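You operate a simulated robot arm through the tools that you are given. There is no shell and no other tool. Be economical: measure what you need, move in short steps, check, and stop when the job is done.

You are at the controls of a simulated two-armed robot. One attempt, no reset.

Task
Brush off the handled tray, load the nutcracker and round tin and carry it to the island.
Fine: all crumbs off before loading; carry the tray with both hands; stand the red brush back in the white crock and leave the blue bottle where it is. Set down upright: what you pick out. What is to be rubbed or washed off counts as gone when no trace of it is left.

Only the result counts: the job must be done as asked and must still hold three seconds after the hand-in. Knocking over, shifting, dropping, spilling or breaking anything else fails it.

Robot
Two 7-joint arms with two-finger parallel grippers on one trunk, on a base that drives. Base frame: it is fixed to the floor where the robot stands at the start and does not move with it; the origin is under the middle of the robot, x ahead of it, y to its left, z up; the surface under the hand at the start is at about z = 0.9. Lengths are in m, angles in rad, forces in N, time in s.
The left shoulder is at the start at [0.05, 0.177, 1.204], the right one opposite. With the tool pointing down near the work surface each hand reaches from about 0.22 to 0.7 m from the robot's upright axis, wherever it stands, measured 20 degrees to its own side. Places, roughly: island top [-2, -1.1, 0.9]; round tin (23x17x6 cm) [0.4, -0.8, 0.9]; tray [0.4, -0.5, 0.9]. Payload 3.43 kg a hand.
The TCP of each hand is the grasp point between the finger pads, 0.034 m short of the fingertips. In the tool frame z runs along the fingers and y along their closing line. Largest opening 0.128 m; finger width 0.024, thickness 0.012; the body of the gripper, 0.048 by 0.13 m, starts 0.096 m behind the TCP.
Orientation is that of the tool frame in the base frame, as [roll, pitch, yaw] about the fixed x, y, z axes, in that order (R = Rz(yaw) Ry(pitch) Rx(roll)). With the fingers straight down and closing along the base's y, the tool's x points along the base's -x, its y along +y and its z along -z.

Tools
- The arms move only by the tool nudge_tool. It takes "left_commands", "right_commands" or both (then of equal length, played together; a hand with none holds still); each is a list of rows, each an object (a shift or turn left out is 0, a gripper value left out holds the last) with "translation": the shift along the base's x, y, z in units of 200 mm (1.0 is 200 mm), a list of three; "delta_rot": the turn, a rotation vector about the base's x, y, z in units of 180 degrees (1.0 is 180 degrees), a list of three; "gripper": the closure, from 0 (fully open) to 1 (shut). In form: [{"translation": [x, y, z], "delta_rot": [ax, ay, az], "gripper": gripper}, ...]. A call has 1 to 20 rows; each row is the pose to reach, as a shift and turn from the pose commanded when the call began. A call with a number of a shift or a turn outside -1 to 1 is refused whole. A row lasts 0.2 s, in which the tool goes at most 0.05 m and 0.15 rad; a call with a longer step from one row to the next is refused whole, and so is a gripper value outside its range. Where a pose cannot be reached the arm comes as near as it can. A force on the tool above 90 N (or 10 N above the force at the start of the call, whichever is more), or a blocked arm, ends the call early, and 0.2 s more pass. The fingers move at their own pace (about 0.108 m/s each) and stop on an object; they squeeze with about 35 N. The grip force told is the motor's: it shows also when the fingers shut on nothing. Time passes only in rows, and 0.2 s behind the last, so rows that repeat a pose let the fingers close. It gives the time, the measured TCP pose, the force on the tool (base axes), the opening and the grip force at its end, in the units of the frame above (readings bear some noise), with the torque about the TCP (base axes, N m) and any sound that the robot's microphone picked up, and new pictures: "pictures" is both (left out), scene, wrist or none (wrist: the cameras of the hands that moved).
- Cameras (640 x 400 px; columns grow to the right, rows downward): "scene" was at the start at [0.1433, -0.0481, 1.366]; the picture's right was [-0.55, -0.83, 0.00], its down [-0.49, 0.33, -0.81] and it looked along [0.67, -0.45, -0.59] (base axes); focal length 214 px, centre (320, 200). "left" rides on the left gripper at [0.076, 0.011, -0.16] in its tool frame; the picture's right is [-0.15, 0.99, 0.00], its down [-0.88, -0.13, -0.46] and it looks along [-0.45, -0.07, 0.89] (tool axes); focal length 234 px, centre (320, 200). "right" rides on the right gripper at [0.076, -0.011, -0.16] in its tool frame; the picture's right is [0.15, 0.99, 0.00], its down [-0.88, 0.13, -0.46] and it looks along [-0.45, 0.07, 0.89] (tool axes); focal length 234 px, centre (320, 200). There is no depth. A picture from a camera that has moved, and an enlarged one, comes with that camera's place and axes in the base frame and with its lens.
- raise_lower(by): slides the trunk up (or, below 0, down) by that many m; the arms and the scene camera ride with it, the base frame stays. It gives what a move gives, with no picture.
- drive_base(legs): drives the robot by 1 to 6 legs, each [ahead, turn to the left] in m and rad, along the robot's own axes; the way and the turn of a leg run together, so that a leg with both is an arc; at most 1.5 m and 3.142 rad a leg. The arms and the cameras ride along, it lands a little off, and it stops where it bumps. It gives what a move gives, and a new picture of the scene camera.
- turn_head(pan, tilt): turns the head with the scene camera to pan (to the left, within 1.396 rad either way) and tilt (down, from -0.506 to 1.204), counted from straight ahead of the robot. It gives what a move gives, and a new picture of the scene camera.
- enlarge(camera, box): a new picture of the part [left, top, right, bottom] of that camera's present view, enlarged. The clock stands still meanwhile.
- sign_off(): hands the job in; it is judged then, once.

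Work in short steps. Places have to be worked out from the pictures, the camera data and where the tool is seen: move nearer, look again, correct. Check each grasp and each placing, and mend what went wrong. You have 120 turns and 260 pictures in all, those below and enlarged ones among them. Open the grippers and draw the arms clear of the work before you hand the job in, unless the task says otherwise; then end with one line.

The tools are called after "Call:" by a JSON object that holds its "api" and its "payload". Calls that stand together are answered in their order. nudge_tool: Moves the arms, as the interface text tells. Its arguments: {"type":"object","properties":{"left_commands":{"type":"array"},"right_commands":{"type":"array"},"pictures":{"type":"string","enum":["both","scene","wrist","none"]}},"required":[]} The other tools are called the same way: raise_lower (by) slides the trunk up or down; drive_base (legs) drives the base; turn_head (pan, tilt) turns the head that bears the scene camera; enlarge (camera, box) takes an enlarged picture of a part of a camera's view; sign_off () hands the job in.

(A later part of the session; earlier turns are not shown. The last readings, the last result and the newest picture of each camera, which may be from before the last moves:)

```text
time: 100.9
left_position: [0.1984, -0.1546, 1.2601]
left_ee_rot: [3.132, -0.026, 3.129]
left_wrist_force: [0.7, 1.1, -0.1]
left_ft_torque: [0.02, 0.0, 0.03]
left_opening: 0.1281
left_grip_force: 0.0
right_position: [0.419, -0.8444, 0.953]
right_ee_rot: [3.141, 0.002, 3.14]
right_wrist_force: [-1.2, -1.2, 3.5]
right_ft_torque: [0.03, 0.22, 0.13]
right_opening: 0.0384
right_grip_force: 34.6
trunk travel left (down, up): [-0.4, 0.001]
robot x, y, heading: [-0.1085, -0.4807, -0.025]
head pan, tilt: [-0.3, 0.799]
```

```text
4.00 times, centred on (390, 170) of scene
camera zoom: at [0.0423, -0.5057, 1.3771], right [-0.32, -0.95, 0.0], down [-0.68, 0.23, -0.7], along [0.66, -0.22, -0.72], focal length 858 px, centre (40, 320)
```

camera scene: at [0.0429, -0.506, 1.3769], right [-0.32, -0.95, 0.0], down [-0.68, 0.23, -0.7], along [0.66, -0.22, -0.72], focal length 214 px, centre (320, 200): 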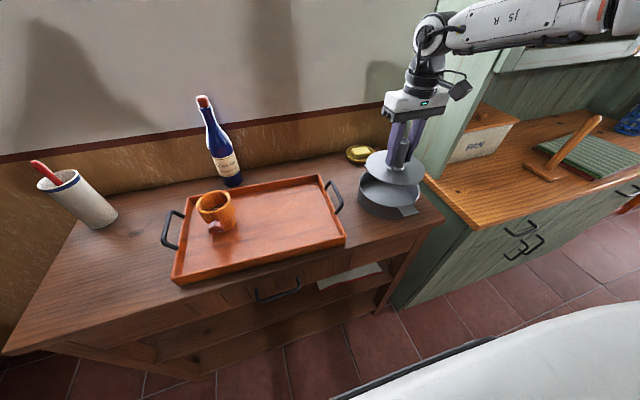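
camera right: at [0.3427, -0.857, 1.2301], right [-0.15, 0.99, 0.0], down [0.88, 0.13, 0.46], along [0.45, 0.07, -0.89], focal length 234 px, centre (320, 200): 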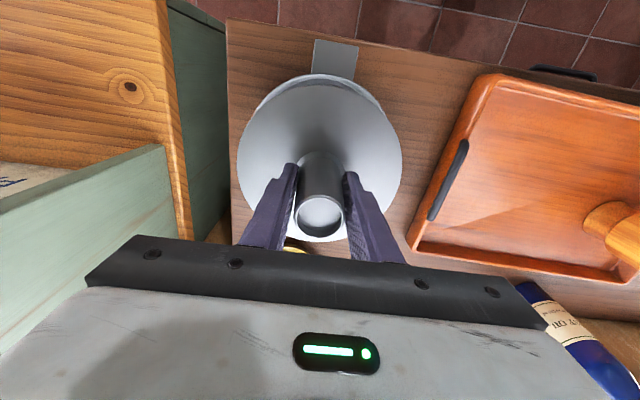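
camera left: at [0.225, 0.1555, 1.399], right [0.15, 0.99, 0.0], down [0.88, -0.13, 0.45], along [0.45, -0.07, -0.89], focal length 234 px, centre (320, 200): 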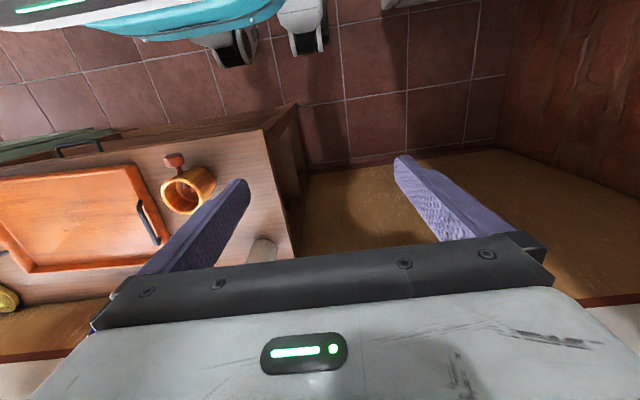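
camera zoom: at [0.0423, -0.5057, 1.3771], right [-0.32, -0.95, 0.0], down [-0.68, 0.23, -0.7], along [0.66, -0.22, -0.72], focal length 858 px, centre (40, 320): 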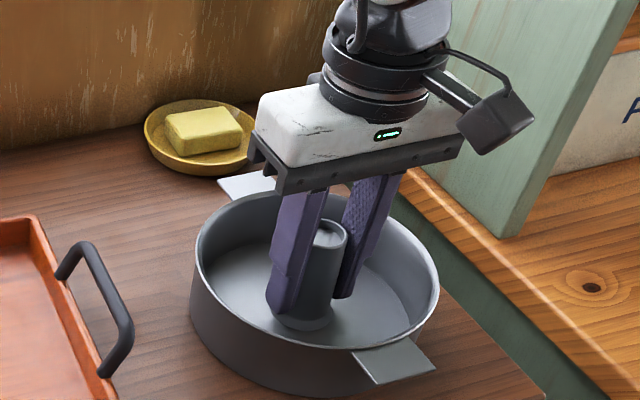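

The base is seated again. Open, rise, and look from above to plan a grip on the tin's left wall (one finger inside, one outside).

Call:
{"api": "nudge_tool", "payload": {"right_commands": [{"translation": [0, 0, 0], "gripper": 0.6}, {"translation": [0, 0, 0], "gripper": 0.4}, {"translation": [0, 0, 0], "gripper": 0.4}, {"translation": [0, 0, 0.2]}, {"translation": [0, 0, 0.4]}, {"translation": [0, 0.1, 0.6]}, {"translation": [0, 0.25, 0.6]}, {"translation": [0, 0.4, 0.6]}, {"translation": [0, 0.4, 0.6]}], "pictures": "wrist"}}

Call:
{"api": "enlarge", "payload": {"camera": "scene", "box": [340, 120, 440, 220]}}

```text
time: 102.9
left_position: [0.1994, -0.1556, 1.2584]
left_ee_rot: [3.131, -0.026, 3.13]
left_wrist_force: [0.0, 0.0, -0.5]
left_ft_torque: [0.01, -0.01, -0.04]
left_opening: 0.1281
left_grip_force: 0.0
right_position: [0.4189, -0.7628, 1.0724]
right_ee_rot: [3.141, 0.0, 3.141]
right_wrist_force: [0.3, -0.1, -0.2]
right_ft_torque: [0.01, 0.02, 0.03]
right_opening: 0.0769
right_grip_force: 0.1
trunk travel left (down, up): [-0.4, 0.001]
robot x, y, heading: [-0.1042, -0.477, -0.024]
head pan, tilt: [-0.3, 0.799]
camera right: at [0.3427, -0.7741, 1.2311], right [-0.15, 0.99, 0.0], down [0.88, 0.13, 0.46], along [0.45, 0.07, -0.89], focal length 234 px, centre (320, 200)
```

right: 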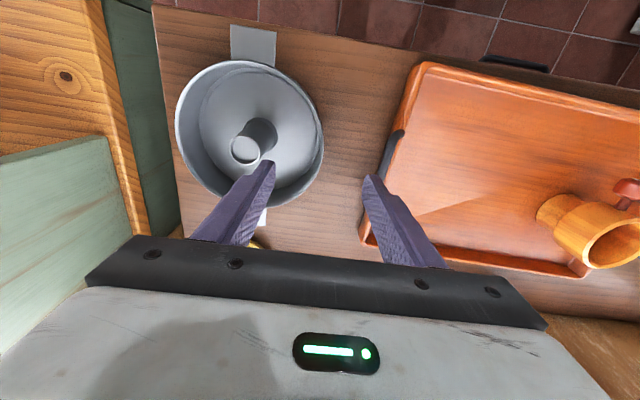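

```text
4.00 times, centred on (390, 170) of scene
camera zoom: at [0.0426, -0.506, 1.377], right [-0.32, -0.95, 0.0], down [-0.68, 0.23, -0.7], along [0.66, -0.22, -0.72], focal length 858 px, centre (40, 320)
```

zoom: 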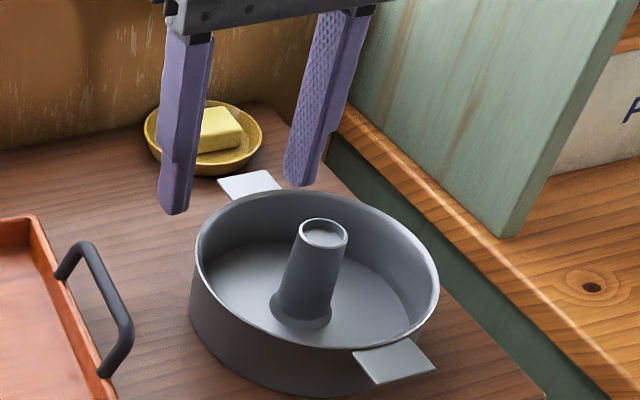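

Left wall extreme at ≈(0.412,-0.760), right under the TCP. Narrow the opening to ~50 mm, descend to z 0.950 and close on the wall.

Call:
{"api": "nudge_tool", "payload": {"right_commands": [{"translation": [-0.02, 0.01, -0.05], "gripper": 0.6}, {"translation": [-0.02, 0.01, -0.25]}, {"translation": [-0.02, 0.01, -0.45]}, {"translation": [-0.02, 0.01, -0.61]}, {"translation": [-0.02, 0.01, -0.61]}]}}

Call:
{"api": "enlarge", "payload": {"camera": "scene", "box": [340, 120, 440, 220]}}

```text
time: 104.1
left_position: [0.1998, -0.1541, 1.2574]
left_ee_rot: [3.133, -0.025, 3.129]
left_wrist_force: [-0.6, -0.9, -0.1]
left_ft_torque: [0.0, -0.01, 0.04]
left_opening: 0.128
left_grip_force: 0.1
right_position: [0.4147, -0.7653, 0.9531]
right_ee_rot: [3.138, 0.002, 3.14]
right_wrist_force: [0.5, -1.0, -0.2]
right_ft_torque: [0.0, 0.0, -0.02]
right_opening: 0.0511
right_grip_force: 0.0
trunk travel left (down, up): [-0.4, 0.001]
robot x, y, heading: [-0.1055, -0.4783, -0.023]
head pan, tilt: [-0.3, 0.799]
camera scene: at [0.0424, -0.5057, 1.377], right [-0.32, -0.95, 0.0], down [-0.68, 0.23, -0.7], along [0.66, -0.22, -0.72], focal length 214 px, centre (320, 200)
camera right: at [0.3388, -0.775, 1.1113], right [-0.15, 0.99, 0.0], down [0.88, 0.13, 0.46], along [0.45, 0.07, -0.89], focal length 234 px, centre (320, 200)
```

scene: 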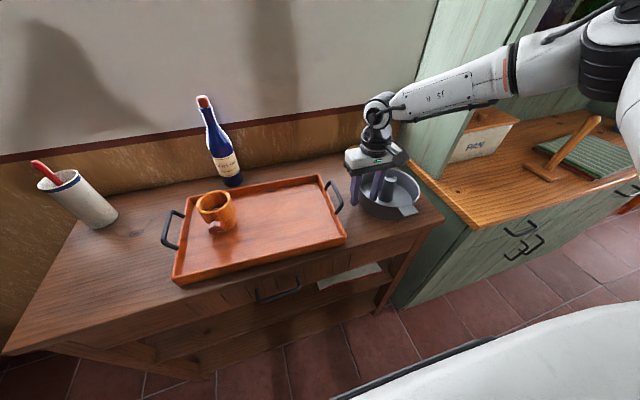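
right: 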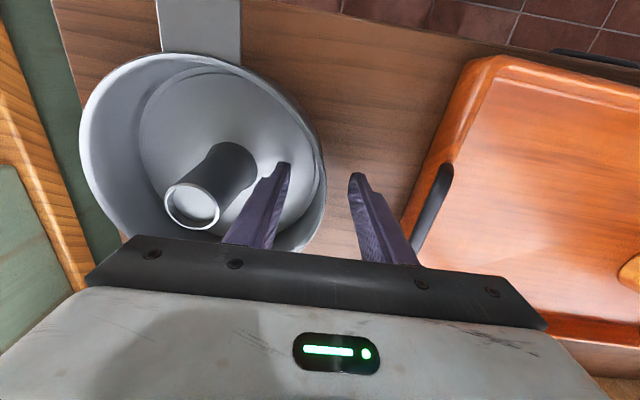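

```text
4.00 times, centred on (390, 170) of scene
camera zoom: at [0.0424, -0.5057, 1.377], right [-0.32, -0.95, 0.0], down [-0.68, 0.23, -0.7], along [0.66, -0.22, -0.72], focal length 858 px, centre (40, 320)
```

zoom: 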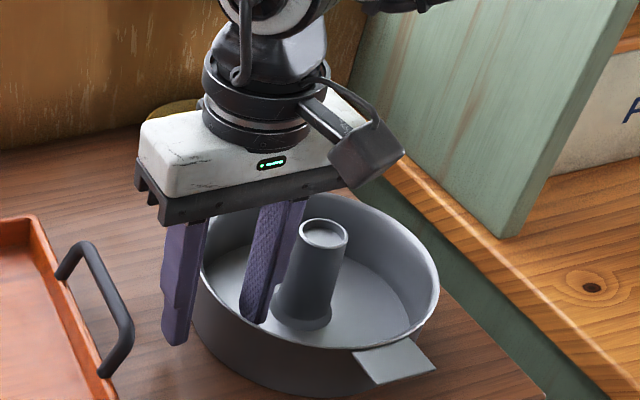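

Fingers straddle the left wall. Close.

Call:
{"api": "nudge_tool", "payload": {"right_commands": [{"translation": [0, 0.01, 0], "gripper": 0.8}, {"translation": [0, 0.01, 0], "gripper": 1.0}, {"translation": [0, 0.01, 0], "gripper": 1.0}, {"translation": [0, 0.01, 0], "gripper": 1.0}], "pictures": "wrist"}}

```text
time: 105.1
left_position: [0.2007, -0.1547, 1.2583]
left_ee_rot: [3.131, -0.027, 3.128]
left_wrist_force: [0.6, 0.8, 0.6]
left_ft_torque: [0.0, 0.0, -0.03]
left_opening: 0.128
left_grip_force: 0.0
right_position: [0.4158, -0.761, 0.9528]
right_ee_rot: [3.14, 0.002, -3.141]
right_wrist_force: [1.1, -0.7, 0.2]
right_ft_torque: [-0.12, -0.14, 0.07]
right_opening: 0.0043
right_grip_force: 35.4
trunk travel left (down, up): [-0.4, 0.001]
robot x, y, heading: [-0.1105, -0.4789, -0.023]
head pan, tilt: [-0.3, 0.799]
camera right: at [0.3387, -0.7723, 1.1106], right [-0.15, 0.99, 0.0], down [0.88, 0.13, 0.46], along [0.45, 0.07, -0.89], focal length 234 px, centre (320, 200)
```

right: 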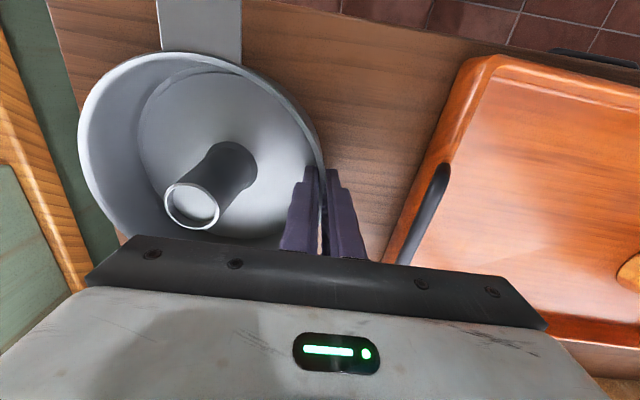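

Wall gripped (4 mm). Lift gently 3 cm and check that base and ring come up together and level.

Call:
{"api": "nudge_tool", "payload": {"right_commands": [{"translation": [0, 0, 0.05]}, {"translation": [0, 0, 0.1]}, {"translation": [0, 0, 0.15]}, {"translation": [0, 0, 0.15]}], "pictures": "wrist"}}

Call:
{"api": "enlarge", "payload": {"camera": "scene", "box": [340, 120, 440, 220]}}

```text
time: 106.1
left_position: [0.2007, -0.1551, 1.258]
left_ee_rot: [3.132, -0.023, 3.129]
left_wrist_force: [-0.5, -0.7, -0.2]
left_ft_torque: [-0.01, 0.02, 0.02]
left_opening: 0.128
left_grip_force: 0.1
right_position: [0.4139, -0.7623, 0.9812]
right_ee_rot: [3.139, -0.001, 3.141]
right_wrist_force: [0.3, 0.9, -2.5]
right_ft_torque: [0.23, 0.02, 0.01]
right_opening: 0.0043
right_grip_force: 34.6
trunk travel left (down, up): [-0.4, 0.001]
robot x, y, heading: [-0.1047, -0.4781, -0.025]
head pan, tilt: [-0.3, 0.799]
camera right: at [0.3381, -0.7722, 1.1397], right [-0.15, 0.99, 0.0], down [0.88, 0.13, 0.46], along [0.45, 0.07, -0.89], focal length 234 px, centre (320, 200)
```

right: 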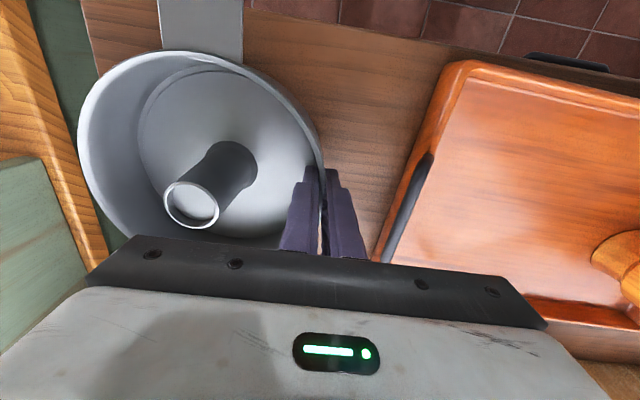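

```text
4.00 times, centred on (390, 170) of scene
camera zoom: at [0.043, -0.506, 1.3769], right [-0.32, -0.95, 0.0], down [-0.68, 0.23, -0.7], along [0.66, -0.22, -0.72], focal length 858 px, centre (40, 320)
```

zoom: 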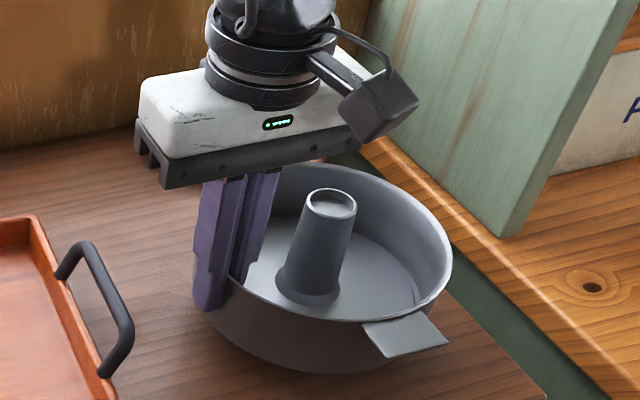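

Ring and base come up together, level (2.5 N). Raise to z≈1.07 and carry it over the tray.

Call:
{"api": "nudge_tool", "payload": {"right_commands": [{"translation": [0, 0, 0.15]}, {"translation": [0, 0, 0.3]}, {"translation": [0, 0, 0.45]}, {"translation": [0.02, 0.15, 0.45]}, {"translation": [0.04, 0.3, 0.45]}, {"translation": [0.06, 0.45, 0.45]}, {"translation": [0.08, 0.6, 0.45]}, {"translation": [0.1, 0.75, 0.45]}, {"translation": [0.11, 0.9, 0.45]}, {"translation": [0.11, 1.0, 0.45]}, {"translation": [0.11, 1.0, 0.45]}], "pictures": "none"}}

Call:
{"api": "nudge_tool", "payload": {"right_commands": [{"translation": [0, 0.15, 0]}, {"translation": [0, 0.3, 0]}, {"translation": [0, 0.475, 0]}, {"translation": [0, 0.475, 0]}]}}

Call:
{"api": "enlarge", "payload": {"camera": "scene", "box": [150, 130, 380, 300]}}

```text
time: 108.5
left_position: [0.2012, -0.1552, 1.2571]
left_ee_rot: [3.131, -0.024, 3.128]
left_wrist_force: [-0.1, 0.2, -0.1]
left_ft_torque: [0.01, 0.01, 0.0]
left_opening: 0.1277
left_grip_force: 0.1
right_position: [0.3738, -0.6455, 1.078]
right_ee_rot: [3.14, 0.001, 3.14]
right_wrist_force: [0.5, -0.1, -3.3]
right_ft_torque: [0.24, 0.03, -0.02]
right_opening: 0.0039
right_grip_force: 35.3
right hand out of reach, approached as far as the arm can: row 6, 7, 8, 9, 10, 11
trunk travel left (down, up): [-0.4, 0.001]
robot x, y, heading: [-0.1065, -0.4797, -0.023]
head pan, tilt: [-0.3, 0.799]
```

```text
time: 109.5
left_position: [0.2004, -0.1547, 1.2573]
left_ee_rot: [3.131, -0.025, 3.13]
left_wrist_force: [-0.2, -0.1, -0.1]
left_ft_torque: [0.01, -0.01, -0.02]
left_opening: 0.1281
left_grip_force: 0.0
right_position: [0.3387, -0.6215, 1.0814]
right_ee_rot: [3.137, 0.002, 3.142]
right_wrist_force: [-0.2, 0.6, -2.3]
right_ft_torque: [0.21, 0.03, -0.03]
right_opening: 0.0041
right_grip_force: 34.6
right hand out of reach, approached as far as the arm can: row 1, 2, 3, 4
trunk travel left (down, up): [-0.4, 0.001]
robot x, y, heading: [-0.1043, -0.4822, -0.028]
head pan, tilt: [-0.3, 0.799]
camera scene: at [0.0429, -0.5059, 1.3769], right [-0.32, -0.95, 0.0], down [-0.68, 0.23, -0.7], along [0.66, -0.22, -0.72], focal length 214 px, centre (320, 200)
camera right: at [0.2636, -0.633, 1.24], right [-0.15, 0.99, 0.0], down [0.88, 0.13, 0.46], along [0.45, 0.07, -0.89], focal length 234 px, centre (320, 200)
```

scene: 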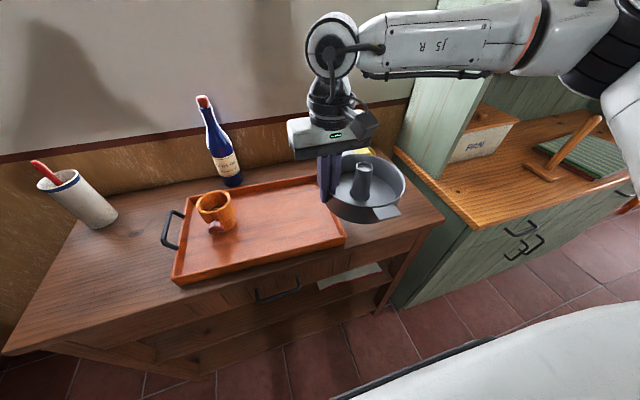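
right: 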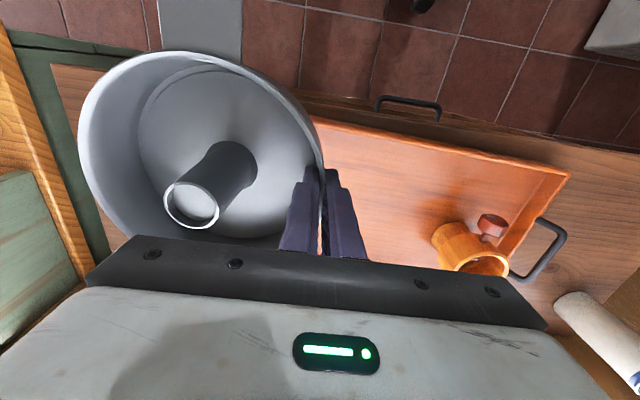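

```text
2.35 times, centred on (265, 215) of scene
camera zoom: at [0.0429, -0.5059, 1.3769], right [-0.32, -0.95, 0.0], down [-0.68, 0.23, -0.7], along [0.66, -0.22, -0.72], focal length 505 px, centre (449, 165)
```

zoom: 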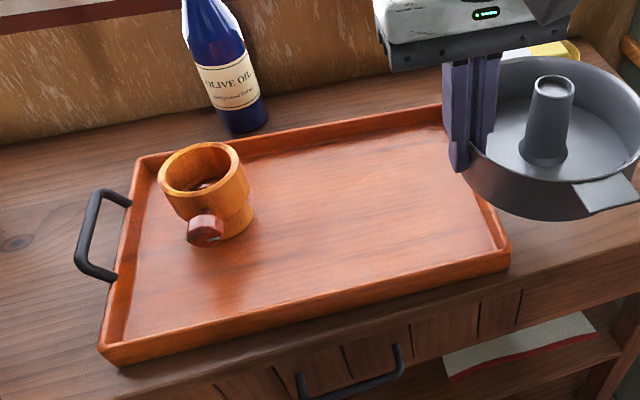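

The right arm can't cross further at this bearing, but a left turn of the base by 0.4 rad brings the tin over the tray in the arm's best zone (tin bottom at ~1.03 clears the nutcracker rim at ~1.006).

Call:
{"api": "nudge_tool", "payload": {"right_commands": [{"translation": [0, 0, 0.1]}, {"translation": [0, 0, 0.15]}, {"translation": [0, 0, 0.15]}], "pictures": "none"}}

Call:
{"api": "drive_base", "payload": {"legs": [[0, 0.4]]}}

Call:
{"api": "enlarge", "payload": {"camera": "right", "box": [0, 0, 640, 400]}}

```text
time: 110.3
left_position: [0.2006, -0.1539, 1.2594]
left_ee_rot: [3.132, -0.027, 3.129]
left_wrist_force: [0.5, -0.4, 0.1]
left_ft_torque: [0.0, 0.0, -0.01]
left_opening: 0.1283
left_grip_force: 0.1
right_position: [0.34, -0.6244, 1.1125]
right_ee_rot: [3.14, -0.002, 3.141]
right_wrist_force: [0.1, 0.0, -2.4]
right_ft_torque: [0.24, -0.01, 0.01]
right_opening: 0.0042
right_grip_force: 34.7
trunk travel left (down, up): [-0.4, 0.001]
robot x, y, heading: [-0.1048, -0.4792, -0.021]
head pan, tilt: [-0.3, 0.799]
```

```text
time: 111.9
left_position: [0.0438, -0.06, 1.259]
left_ee_rot: [3.13, -0.026, -2.741]
left_wrist_force: [-0.2, -0.3, 0.2]
left_ft_torque: [0.0, -0.02, -0.01]
left_opening: 0.1278
left_grip_force: 0.2
right_position: [0.3617, -0.432, 1.112]
right_ee_rot: [3.14, 0.0, -2.727]
right_wrist_force: [0.0, -0.6, -2.4]
right_ft_torque: [0.18, 0.06, 0.03]
right_opening: 0.0043
right_grip_force: 34.6
trunk travel left (down, up): [-0.4, 0.001]
robot x, y, heading: [-0.107, -0.4787, 0.391]
head pan, tilt: [-0.3, 0.799]
camera scene: at [0.0413, -0.4444, 1.3769], right [0.09, -1.0, 0.0], down [-0.71, -0.06, -0.7], along [0.69, 0.06, -0.72], focal length 214 px, centre (320, 200)
```

scene: 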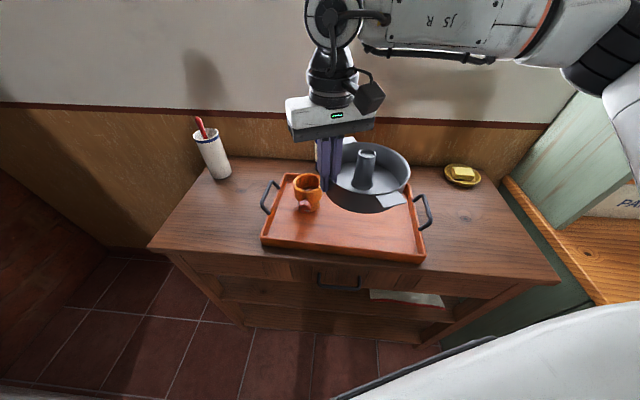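

```text
1.00 times, centred on (320, 200) of right (not enlarged: the box is as wide or as high as the picture)
camera zoom: at [0.2961, -0.4723, 1.2708], right [-0.53, 0.85, 0.0], down [0.75, 0.47, 0.46], along [0.39, 0.24, -0.89], focal length 234 px, centre (320, 200)
```

zoom: 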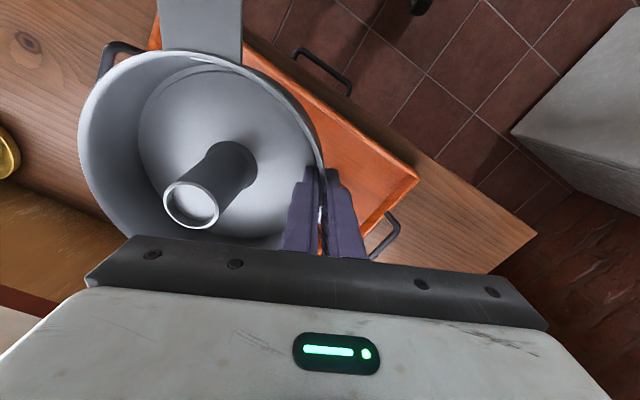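

Tin is over the tray. Shift to TCP (0.402,-0.474) and lower to ~2 cm above the floor.

Call:
{"api": "nudge_tool", "payload": {"right_commands": [{"translation": [0.1, -0.1, 0]}, {"translation": [0.2, -0.21, 0]}, {"translation": [0.2, -0.21, -0.2]}, {"translation": [0.2, -0.21, -0.4]}, {"translation": [0.2, -0.21, -0.4]}]}}

Call:
{"api": "enlarge", "payload": {"camera": "scene", "box": [240, 130, 450, 280]}}

```text
time: 113.1
left_position: [0.0447, -0.0606, 1.2583]
left_ee_rot: [3.129, -0.027, -2.739]
left_wrist_force: [0.3, -0.6, -0.2]
left_ft_torque: [-0.01, -0.01, -0.02]
left_opening: 0.128
left_grip_force: 0.0
right_position: [0.4011, -0.4745, 1.0304]
right_ee_rot: [3.14, 0.001, -2.727]
right_wrist_force: [-0.8, -0.2, -3.1]
right_ft_torque: [0.17, 0.1, -0.01]
right_opening: 0.0043
right_grip_force: 35.4
trunk travel left (down, up): [-0.4, 0.001]
robot x, y, heading: [-0.1057, -0.4803, 0.39]
head pan, tilt: [-0.3, 0.799]
camera scene: at [0.0411, -0.4446, 1.377], right [0.09, -1.0, 0.0], down [-0.71, -0.06, -0.7], along [0.69, 0.06, -0.72], focal length 214 px, centre (320, 200)
camera right: at [0.3369, -0.5154, 1.1897], right [-0.53, 0.85, 0.0], down [0.75, 0.47, 0.46], along [0.39, 0.24, -0.89], focal length 234 px, centre (320, 200)
```

scene: 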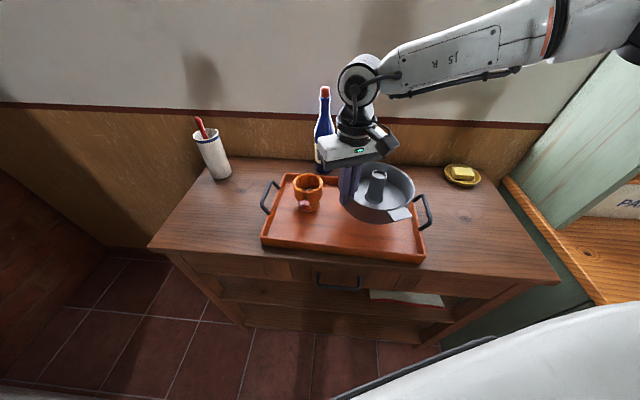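
right: 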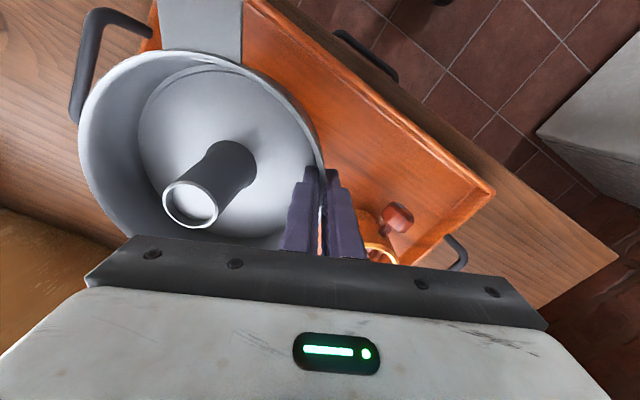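

```text
2.67 times, centred on (345, 205) of scene
camera zoom: at [0.0411, -0.4446, 1.377], right [0.09, -1.0, 0.0], down [-0.71, -0.06, -0.7], along [0.69, 0.06, -0.72], focal length 572 px, centre (253, 187)
```

zoom: 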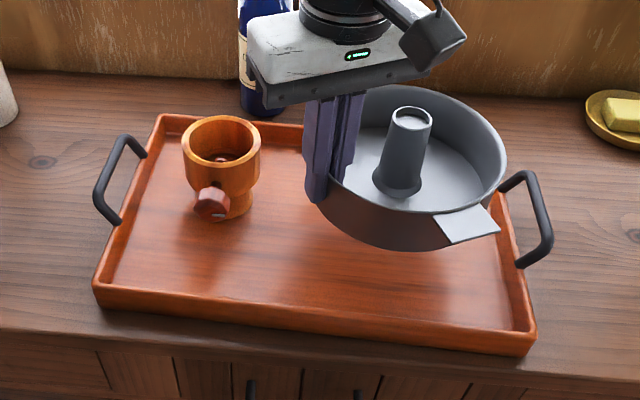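

Alignment is good: tin centre ≈(0.425,-0.55), margins ~2 cm. Lower to just above the floor, then slowly to contact.

Call:
{"api": "nudge_tool", "payload": {"right_commands": [{"translation": [0, 0, -0.15]}, {"translation": [0, 0, -0.28]}, {"translation": [0, 0, -0.32]}, {"translation": [0, 0, -0.34]}, {"translation": [0, 0, -0.34]}], "pictures": "none"}}

Call:
{"api": "enlarge", "payload": {"camera": "scene", "box": [240, 130, 450, 280]}}

```text
time: 114.3
left_position: [0.0445, -0.0592, 1.2585]
left_ee_rot: [3.131, -0.025, -2.741]
left_wrist_force: [0.7, -0.3, -0.8]
left_ft_torque: [-0.01, -0.02, 0.02]
left_opening: 0.128
left_grip_force: 0.0
right_position: [0.4023, -0.4737, 0.9627]
right_ee_rot: [3.14, 0.0, -2.729]
right_wrist_force: [0.7, -0.1, -2.1]
right_ft_torque: [0.18, 0.1, 0.01]
right_opening: 0.0042
right_grip_force: 34.8
trunk travel left (down, up): [-0.4, 0.001]
robot x, y, heading: [-0.1032, -0.4828, 0.392]
head pan, tilt: [-0.3, 0.799]
```

```text
2.67 times, centred on (345, 205) of scene
camera zoom: at [0.0415, -0.4447, 1.3769], right [0.09, -1.0, 0.0], down [-0.71, -0.06, -0.7], along [0.69, 0.06, -0.72], focal length 572 px, centre (253, 187)
```

zoom: 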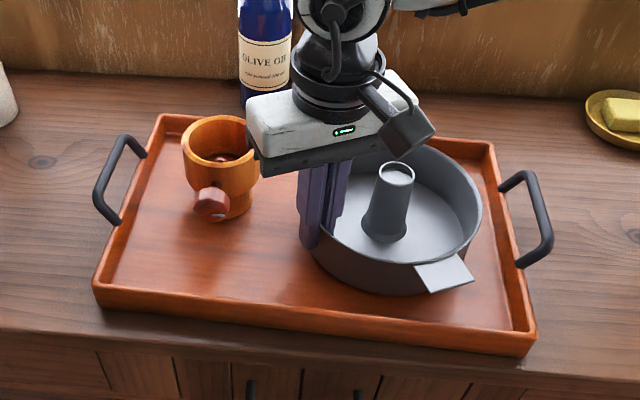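

Just above the floor. A few mm more to contact.

Call:
{"api": "nudge_tool", "payload": {"right_commands": [{"translation": [0, 0, -0.015]}, {"translation": [0, 0, -0.025]}, {"translation": [0, 0, -0.025]}], "pictures": "none"}}

```text
time: 115.1
left_position: [0.0433, -0.0598, 1.2597]
left_ee_rot: [3.131, -0.025, -2.74]
left_wrist_force: [-0.8, 0.0, 0.5]
left_ft_torque: [0.0, 0.0, 0.01]
left_opening: 0.1281
left_grip_force: 0.1
right_position: [0.4017, -0.4731, 0.9598]
right_ee_rot: [3.139, 0.001, -2.73]
right_wrist_force: [-0.8, -1.4, 9.0]
right_ft_torque: [-0.5, 0.37, -0.07]
right_opening: 0.004
right_grip_force: 34.9
trunk travel left (down, up): [-0.4, 0.001]
robot x, y, heading: [-0.1044, -0.4774, 0.391]
head pan, tilt: [-0.3, 0.799]
```

Contact at 9 N. Open the fingers a little and rise.

Call:
{"api": "nudge_tool", "payload": {"right_commands": [{"translation": [0, 0, 0.01], "gripper": 0.85}, {"translation": [0, 0, 0.01], "gripper": 0.75}, {"translation": [0, 0, 0.01], "gripper": 0.75}, {"translation": [0, 0, 0.2]}, {"translation": [0, 0, 0.4]}, {"translation": [0, 0, 0.6]}, {"translation": [0, 0, 0.8]}, {"translation": [-0.05, 0, 1.0]}, {"translation": [-0.05, 0, 1.0]}], "pictures": "wrist"}}

Call:
{"api": "enlarge", "payload": {"camera": "scene", "box": [240, 130, 450, 280]}}

```text
time: 117.1
left_position: [0.0449, -0.0607, 1.2583]
left_ee_rot: [3.131, -0.025, -2.741]
left_wrist_force: [-0.1, 0.0, -1.2]
left_ft_torque: [0.02, -0.02, -0.02]
left_opening: 0.128
left_grip_force: 0.0
right_position: [0.3926, -0.4766, 1.1599]
right_ee_rot: [3.139, 0.0, -2.728]
right_wrist_force: [-0.6, 0.4, -0.5]
right_ft_torque: [0.0, 0.0, -0.02]
right_opening: 0.0319
right_grip_force: 0.0
trunk travel left (down, up): [-0.4, 0.001]
robot x, y, heading: [-0.1077, -0.4811, 0.389]
head pan, tilt: [-0.3, 0.799]
camera right: at [0.3275, -0.5162, 1.3184], right [-0.53, 0.85, 0.0], down [0.75, 0.47, 0.46], along [0.39, 0.24, -0.89], focal length 234 px, centre (320, 200)
```

right: 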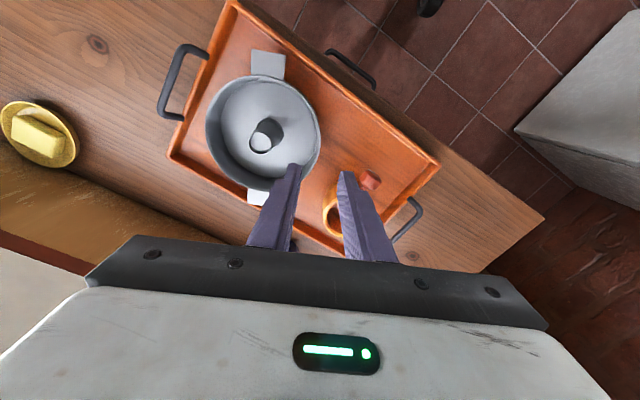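

```text
2.67 times, centred on (345, 205) of scene
camera zoom: at [0.0417, -0.4447, 1.3769], right [0.09, -1.0, 0.0], down [-0.71, -0.06, -0.7], along [0.69, 0.06, -0.72], focal length 572 px, centre (253, 187)
```

zoom: 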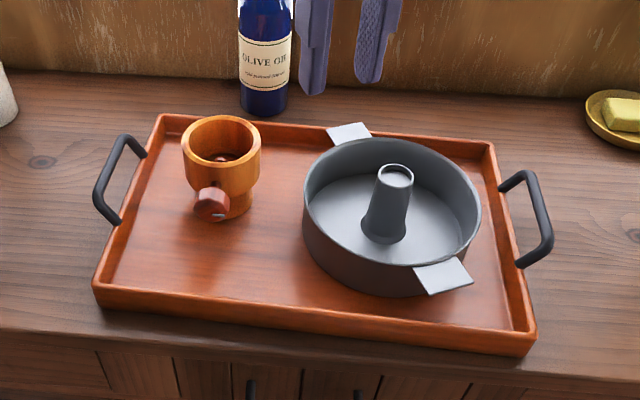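

Both items sit well in the clean tray. Turn the base back to face the tray squarely and open both grippers for the handle grips.

Call:
{"api": "drive_base", "payload": {"legs": [[0, -0.43]]}}

Call:
{"api": "turn_head", "payload": {"pan": 0.0, "tilt": 0.85}}

```text
time: 118.8
left_position: [0.2038, -0.1578, 1.2593]
left_ee_rot: [3.131, -0.026, 3.122]
left_wrist_force: [-0.1, 0.3, 0.1]
left_ft_torque: [0.0, 0.01, -0.01]
left_opening: 0.1284
left_grip_force: 0.2
right_position: [0.3494, -0.6801, 1.1593]
right_ee_rot: [3.139, 0.003, 3.133]
right_wrist_force: [-0.2, 0.7, 0.0]
right_ft_torque: [0.04, 0.0, 0.01]
right_opening: 0.0319
right_grip_force: 0.1
trunk travel left (down, up): [-0.4, 0.001]
robot x, y, heading: [-0.106, -0.479, -0.028]
head pan, tilt: [-0.3, 0.799]
camera scene: at [0.0424, -0.5072, 1.377], right [-0.32, -0.95, 0.0], down [-0.68, 0.23, -0.7], along [0.66, -0.23, -0.72], focal length 214 px, centre (320, 200)
```

scene: 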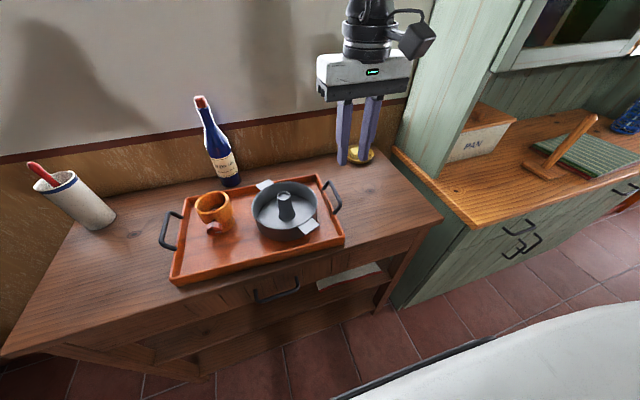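

```text
time: 119.6
left_position: [0.2032, -0.1564, 1.2584]
left_ee_rot: [3.131, -0.024, 3.124]
left_wrist_force: [-0.7, 0.8, 1.0]
left_ft_torque: [-0.01, 0.0, -0.01]
left_opening: 0.1281
left_grip_force: 0.0
right_position: [0.3504, -0.6793, 1.1586]
right_ee_rot: [3.14, 0.002, 3.133]
right_wrist_force: [0.2, -0.2, -0.3]
right_ft_torque: [0.02, 0.0, -0.02]
right_opening: 0.0322
right_grip_force: 0.0
trunk travel left (down, up): [-0.4, 0.001]
robot x, y, heading: [-0.1024, -0.476, -0.029]
head pan, tilt: [0.0, 0.85]
camera scene: at [0.0443, -0.4831, 1.3729], right [-0.03, -1.0, 0.0], down [-0.75, 0.02, -0.66], along [0.66, -0.02, -0.75], focal length 214 px, centre (320, 200)
```

scene: 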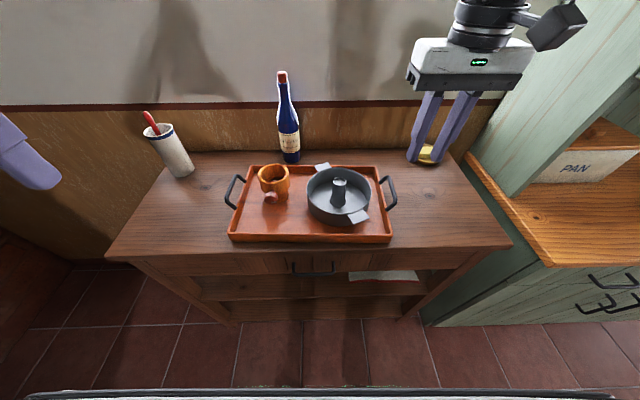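

Bring both hands above their handles (left ≈(0.45,-0.245), right ≈(0.44,-0.70)), z≈1.10, yawed to match the tray; then look with the wrist cameras.

Call:
{"api": "nudge_tool", "payload": {"left_commands": [{"translation": [0.2, -0.08, -0.05]}, {"translation": [0.4, -0.16, -0.1], "delta_rot": [0, 0.004, -0.007]}, {"translation": [0.6, -0.24, -0.2], "delta_rot": [0, 0.008, -0.014]}, {"translation": [0.8, -0.32, -0.3], "delta_rot": [0, 0.008, -0.014]}, {"translation": [1.0, -0.4, -0.4], "delta_rot": [0, 0.008, -0.014]}, {"translation": [1.0, -0.45, -0.5], "delta_rot": [0, 0.008, -0.014]}], "right_commands": [{"translation": [0.1, 0, 0]}, {"translation": [0.2, -0.03, -0.05], "gripper": 0.3}, {"translation": [0.3, -0.06, -0.1], "delta_rot": [0, 0, -0.01], "gripper": 0.3}, {"translation": [0.4, -0.1, -0.15], "delta_rot": [0, 0, -0.0175]}, {"translation": [0.45, -0.1, -0.2], "delta_rot": [0, 0, -0.0175]}, {"translation": [0.45, -0.1, -0.25], "delta_rot": [0, 0, -0.0175]}], "pictures": "none"}}

Call:
{"api": "nudge_tool", "payload": {"left_commands": [{"translation": [0.15, 0, -0.1], "gripper": 0.3}, {"translation": [0.22, 0, -0.25], "gripper": 0.3}, {"translation": [0.22, 0, -0.25], "gripper": 0.3}], "right_commands": [{"translation": [0, 0, 0]}, {"translation": [0, 0, 0]}, {"translation": [0, 0, 0]}]}}

```text
time: 121.0
left_position: [0.4018, -0.2473, 1.1594]
left_ee_rot: [3.133, -0.048, 3.079]
left_wrist_force: [0.4, 1.1, 0.2]
left_ft_torque: [-0.01, 0.01, 0.0]
left_opening: 0.128
left_grip_force: 0.0
right_position: [0.4278, -0.7089, 1.1132]
right_ee_rot: [3.138, 0.004, 3.079]
right_wrist_force: [0.0, 0.1, -0.3]
right_ft_torque: [0.01, 0.02, 0.02]
right_opening: 0.0897
right_grip_force: 0.1
right hand out of reach, approached as far as the arm can: row 4, 5, 6
trunk travel left (down, up): [-0.4, 0.001]
robot x, y, heading: [-0.1057, -0.4776, -0.023]
head pan, tilt: [0.0, 0.85]
```

```text
time: 121.8
left_position: [0.4457, -0.2485, 1.1086]
left_ee_rot: [3.134, -0.05, 3.078]
left_wrist_force: [-0.3, -0.4, -0.5]
left_ft_torque: [0.02, 0.0, 0.01]
left_opening: 0.0898
left_grip_force: 0.0
right_position: [0.4286, -0.7083, 1.1125]
right_ee_rot: [3.139, 0.002, 3.078]
right_wrist_force: [0.1, -0.1, 0.4]
right_ft_torque: [-0.03, -0.03, 0.01]
right_opening: 0.0897
right_grip_force: 0.0
trunk travel left (down, up): [-0.4, 0.001]
robot x, y, heading: [-0.1047, -0.4819, -0.027]
head pan, tilt: [0.0, 0.85]
camera scene: at [0.0442, -0.4831, 1.373], right [-0.03, -1.0, 0.0], down [-0.75, 0.02, -0.66], along [0.66, -0.02, -0.75], focal length 214 px, centre (320, 200)
camera right: at [0.3511, -0.7145, 1.2714], right [-0.08, 1.0, 0.0], down [0.89, 0.07, 0.46], along [0.46, 0.04, -0.89], focal length 234 px, centre (320, 200)
camera left: at [0.3805, -0.2345, 1.2727], right [0.21, 0.98, 0.0], down [0.89, -0.19, 0.41], along [0.4, -0.08, -0.91], focal length 234 px, centre (320, 200)
```

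scene: 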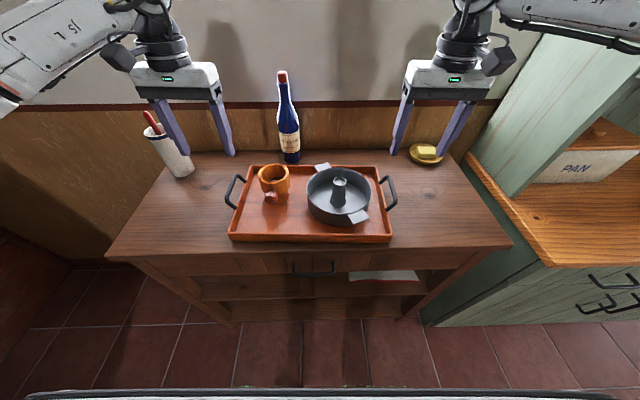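
right: 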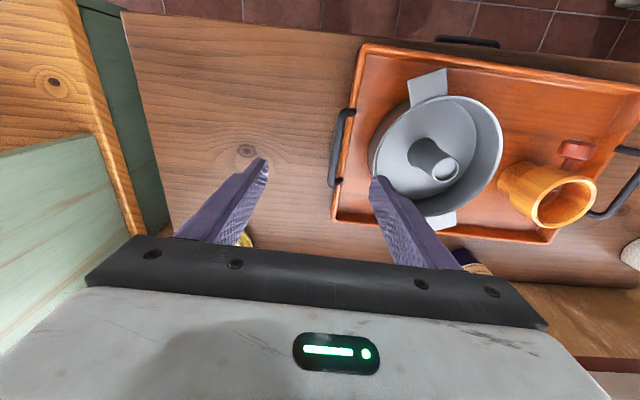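
left: 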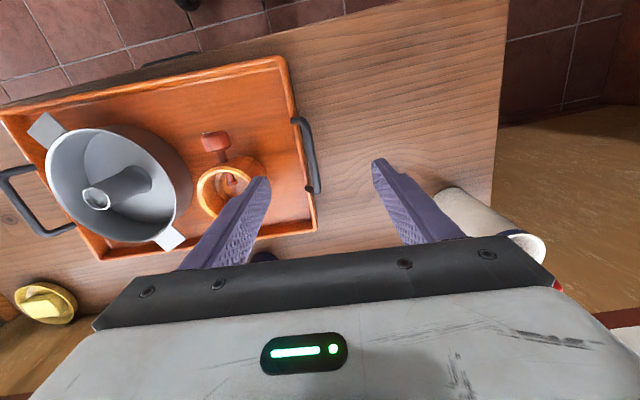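

Bars: left centre ≈(0.452,-0.262), right ≈(0.434,-0.682), z≈0.965. I enlarge to judge the gap between bar and tray wall.

Call:
{"api": "enlarge", "payload": {"camera": "right", "box": [290, 80, 410, 230]}}

Call:
{"api": "enlarge", "payload": {"camera": "left", "box": [250, 80, 370, 230]}}

Call:
{"api": "enlarge", "payload": {"camera": "scene", "box": [210, 150, 410, 250]}}

```text
2.67 times, centred on (350, 155) of right
camera zoom: at [0.3511, -0.7145, 1.2714], right [-0.08, 1.0, 0.0], down [0.89, 0.07, 0.46], along [0.46, 0.04, -0.89], focal length 624 px, centre (240, 320)
```

zoom: 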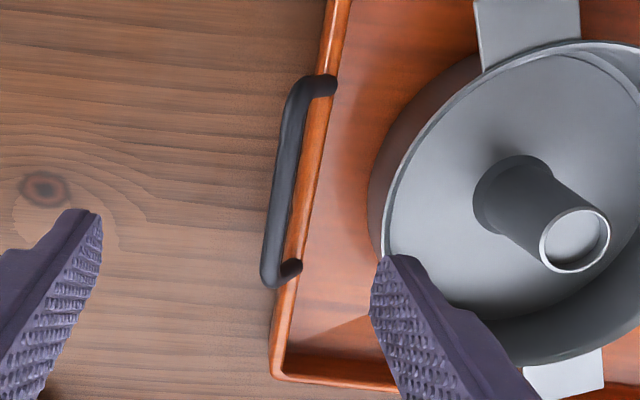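

```text
2.67 times, centred on (310, 155) of left
camera zoom: at [0.3805, -0.2345, 1.2727], right [0.21, 0.98, 0.0], down [0.89, -0.19, 0.41], along [0.4, -0.08, -0.91], focal length 624 px, centre (347, 320)
```

zoom: 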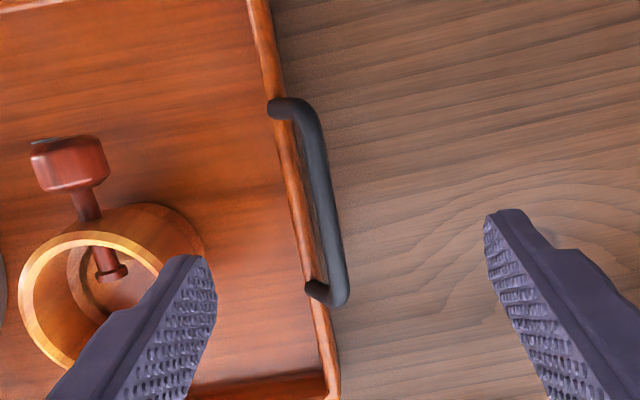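

```text
3.20 times, centred on (310, 200) of scene
camera zoom: at [0.0442, -0.4831, 1.373], right [-0.03, -1.0, 0.0], down [-0.75, 0.02, -0.66], along [0.66, -0.02, -0.75], focal length 686 px, centre (352, 200)
```

zoom: 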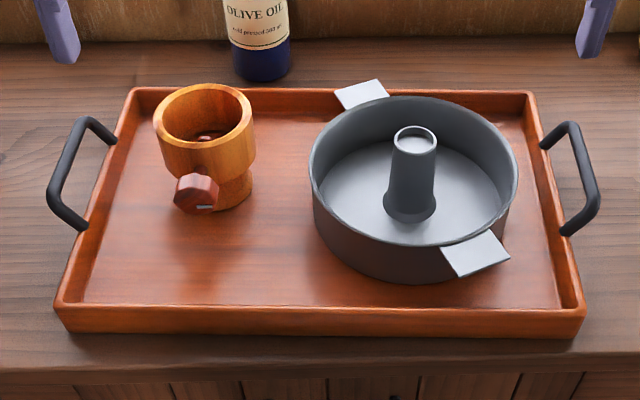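

Bars triangulate to left (0.447,-0.261,0.974), right (0.428,-0.686,0.975). Narrow the fingers to 5 cm, align, and descend to z≈1.03 for a check.

Call:
{"api": "nudge_tool", "payload": {"left_commands": [{"translation": [0.007, -0.06, 0], "delta_rot": [0, -0.008, 0], "gripper": 0.6}, {"translation": [0.007, -0.062, -0.1], "delta_rot": [0, -0.016, 0], "gripper": 0.6}, {"translation": [0.007, -0.062, -0.25], "delta_rot": [0, -0.016, 0]}, {"translation": [0.007, -0.062, -0.39], "delta_rot": [0, -0.016, 0]}, {"translation": [0.007, -0.062, -0.39], "delta_rot": [0, -0.016, 0]}], "right_commands": [{"translation": [0, 0.06, 0], "gripper": 0.6}, {"translation": [0, 0.11, -0.1], "gripper": 0.6}, {"translation": [0, 0.11, -0.25]}, {"translation": [0, 0.11, -0.41]}, {"translation": [0, 0.11, -0.41]}]}}

```text
time: 123.0
left_position: [0.4479, -0.2579, 1.0319]
left_ee_rot: [3.129, 0.001, 3.078]
left_wrist_force: [0.6, -0.3, 0.8]
left_ft_torque: [-0.01, 0.02, 0.02]
left_opening: 0.0513
left_grip_force: 0.0
right_position: [0.4139, -0.699, 1.0333]
right_ee_rot: [3.139, 0.002, 3.079]
right_wrist_force: [-0.4, -0.9, -0.2]
right_ft_torque: [0.02, 0.01, 0.0]
right_opening: 0.0512
right_grip_force: 0.1
right hand out of reach, approached as far as the arm can: row 1, 2, 3, 4, 5
trunk travel left (down, up): [-0.4, 0.001]
robot x, y, heading: [-0.1045, -0.4799, -0.032]
head pan, tilt: [0.0, 0.85]
camera scene: at [0.0441, -0.4831, 1.373], right [-0.03, -1.0, 0.0], down [-0.75, 0.02, -0.66], along [0.66, -0.02, -0.75], focal length 214 px, centre (320, 200)
camera right: at [0.3374, -0.7053, 1.1923], right [-0.08, 1.0, 0.0], down [0.89, 0.07, 0.46], along [0.46, 0.04, -0.89], focal length 234 px, centre (320, 200)
camera left: at [0.3732, -0.2453, 1.1912], right [0.21, 0.98, 0.01], down [0.87, -0.19, 0.45], along [0.45, -0.08, -0.89], focal length 234 px, centre (320, 200)
```

scene: 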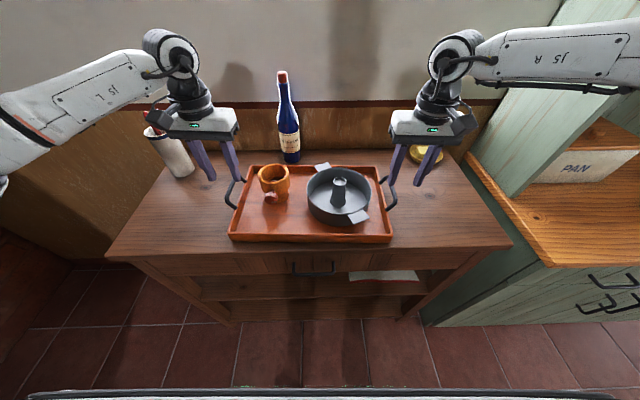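
right: 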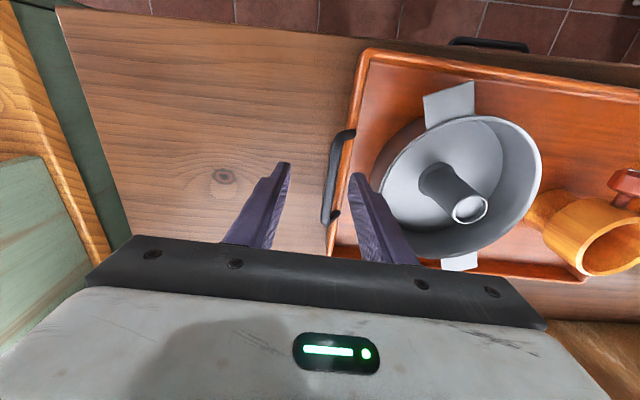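
left: 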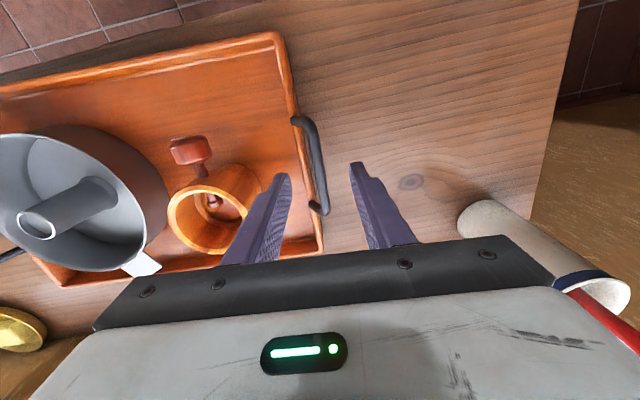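

The right arm is at its reach limit here; I drive 6 cm forward (fingertips are above the handles) to gain reach.

Call:
{"api": "drive_base", "payload": {"legs": [[0.06, 0]]}}

```text
time: 123.9
left_position: [0.5081, -0.2591, 1.0312]
left_ee_rot: [3.131, 0.0, 3.079]
left_wrist_force: [0.7, -0.1, -0.7]
left_ft_torque: [-0.02, 0.01, 0.02]
left_opening: 0.0512
left_grip_force: 0.1
right_position: [0.4748, -0.7013, 1.0319]
right_ee_rot: [3.14, 0.002, 3.08]
right_wrist_force: [0.2, 0.3, -0.6]
right_ft_torque: [0.0, 0.0, 0.0]
right_opening: 0.0511
right_grip_force: 0.0
trunk travel left (down, up): [-0.4, 0.001]
robot x, y, heading: [-0.0468, -0.4756, -0.036]
head pan, tilt: [0.0, 0.85]
camera scene: at [0.1052, -0.4849, 1.3728], right [-0.03, -1.0, 0.0], down [-0.75, 0.02, -0.66], along [0.66, -0.02, -0.75], focal length 214 px, centre (320, 200)
```

scene: 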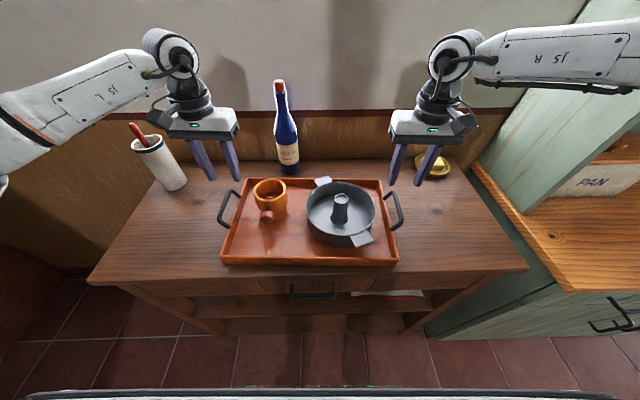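

Pull the hands back over the bar centres at the same height and check.

Call:
{"api": "nudge_tool", "payload": {"left_commands": [{"translation": [-0.15, -0.005, 0]}, {"translation": [-0.3, -0.01, 0]}, {"translation": [-0.3, -0.01, 0]}], "right_commands": [{"translation": [-0.12, 0.04, 0]}, {"translation": [-0.225, 0.077, 0]}, {"translation": [-0.225, 0.077, 0]}]}}

```text
time: 124.7
left_position: [0.4476, -0.2629, 1.0312]
left_ee_rot: [3.129, 0.0, 3.078]
left_wrist_force: [-0.5, 0.1, 0.2]
left_ft_torque: [-0.03, 0.02, 0.01]
left_opening: 0.0513
left_grip_force: 0.1
right_position: [0.4293, -0.6857, 1.0326]
right_ee_rot: [3.139, 0.002, 3.076]
right_wrist_force: [-0.5, 0.2, 0.8]
right_ft_torque: [-0.03, 0.01, -0.01]
right_opening: 0.051
right_grip_force: 0.1
trunk travel left (down, up): [-0.4, 0.001]
robot x, y, heading: [-0.0451, -0.4786, -0.027]
head pan, tilt: [0.0, 0.85]
camera scene: at [0.1044, -0.485, 1.3729], right [-0.03, -1.0, 0.0], down [-0.75, 0.02, -0.66], along [0.66, -0.02, -0.75], focal length 214 px, centre (320, 200)
camera right: at [0.3517, -0.6908, 1.1927], right [-0.08, 1.0, 0.0], down [0.89, 0.07, 0.46], along [0.46, 0.04, -0.89], focal length 234 px, centre (320, 200)
camera left: at [0.3733, -0.2494, 1.1919], right [0.21, 0.98, 0.01], down [0.87, -0.19, 0.45], along [0.45, -0.08, -0.89], focal length 234 px, centre (320, 200)
```

scene: 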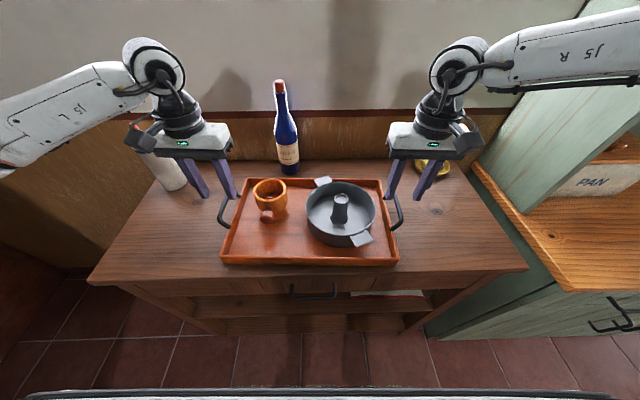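
right: 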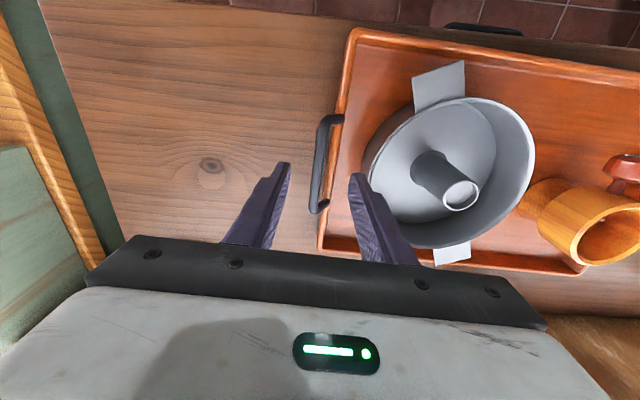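
left: 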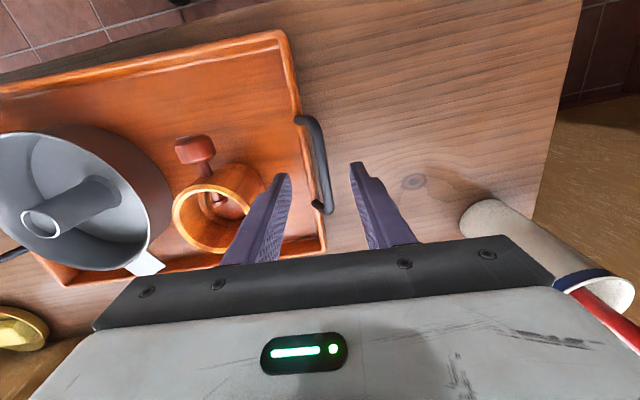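

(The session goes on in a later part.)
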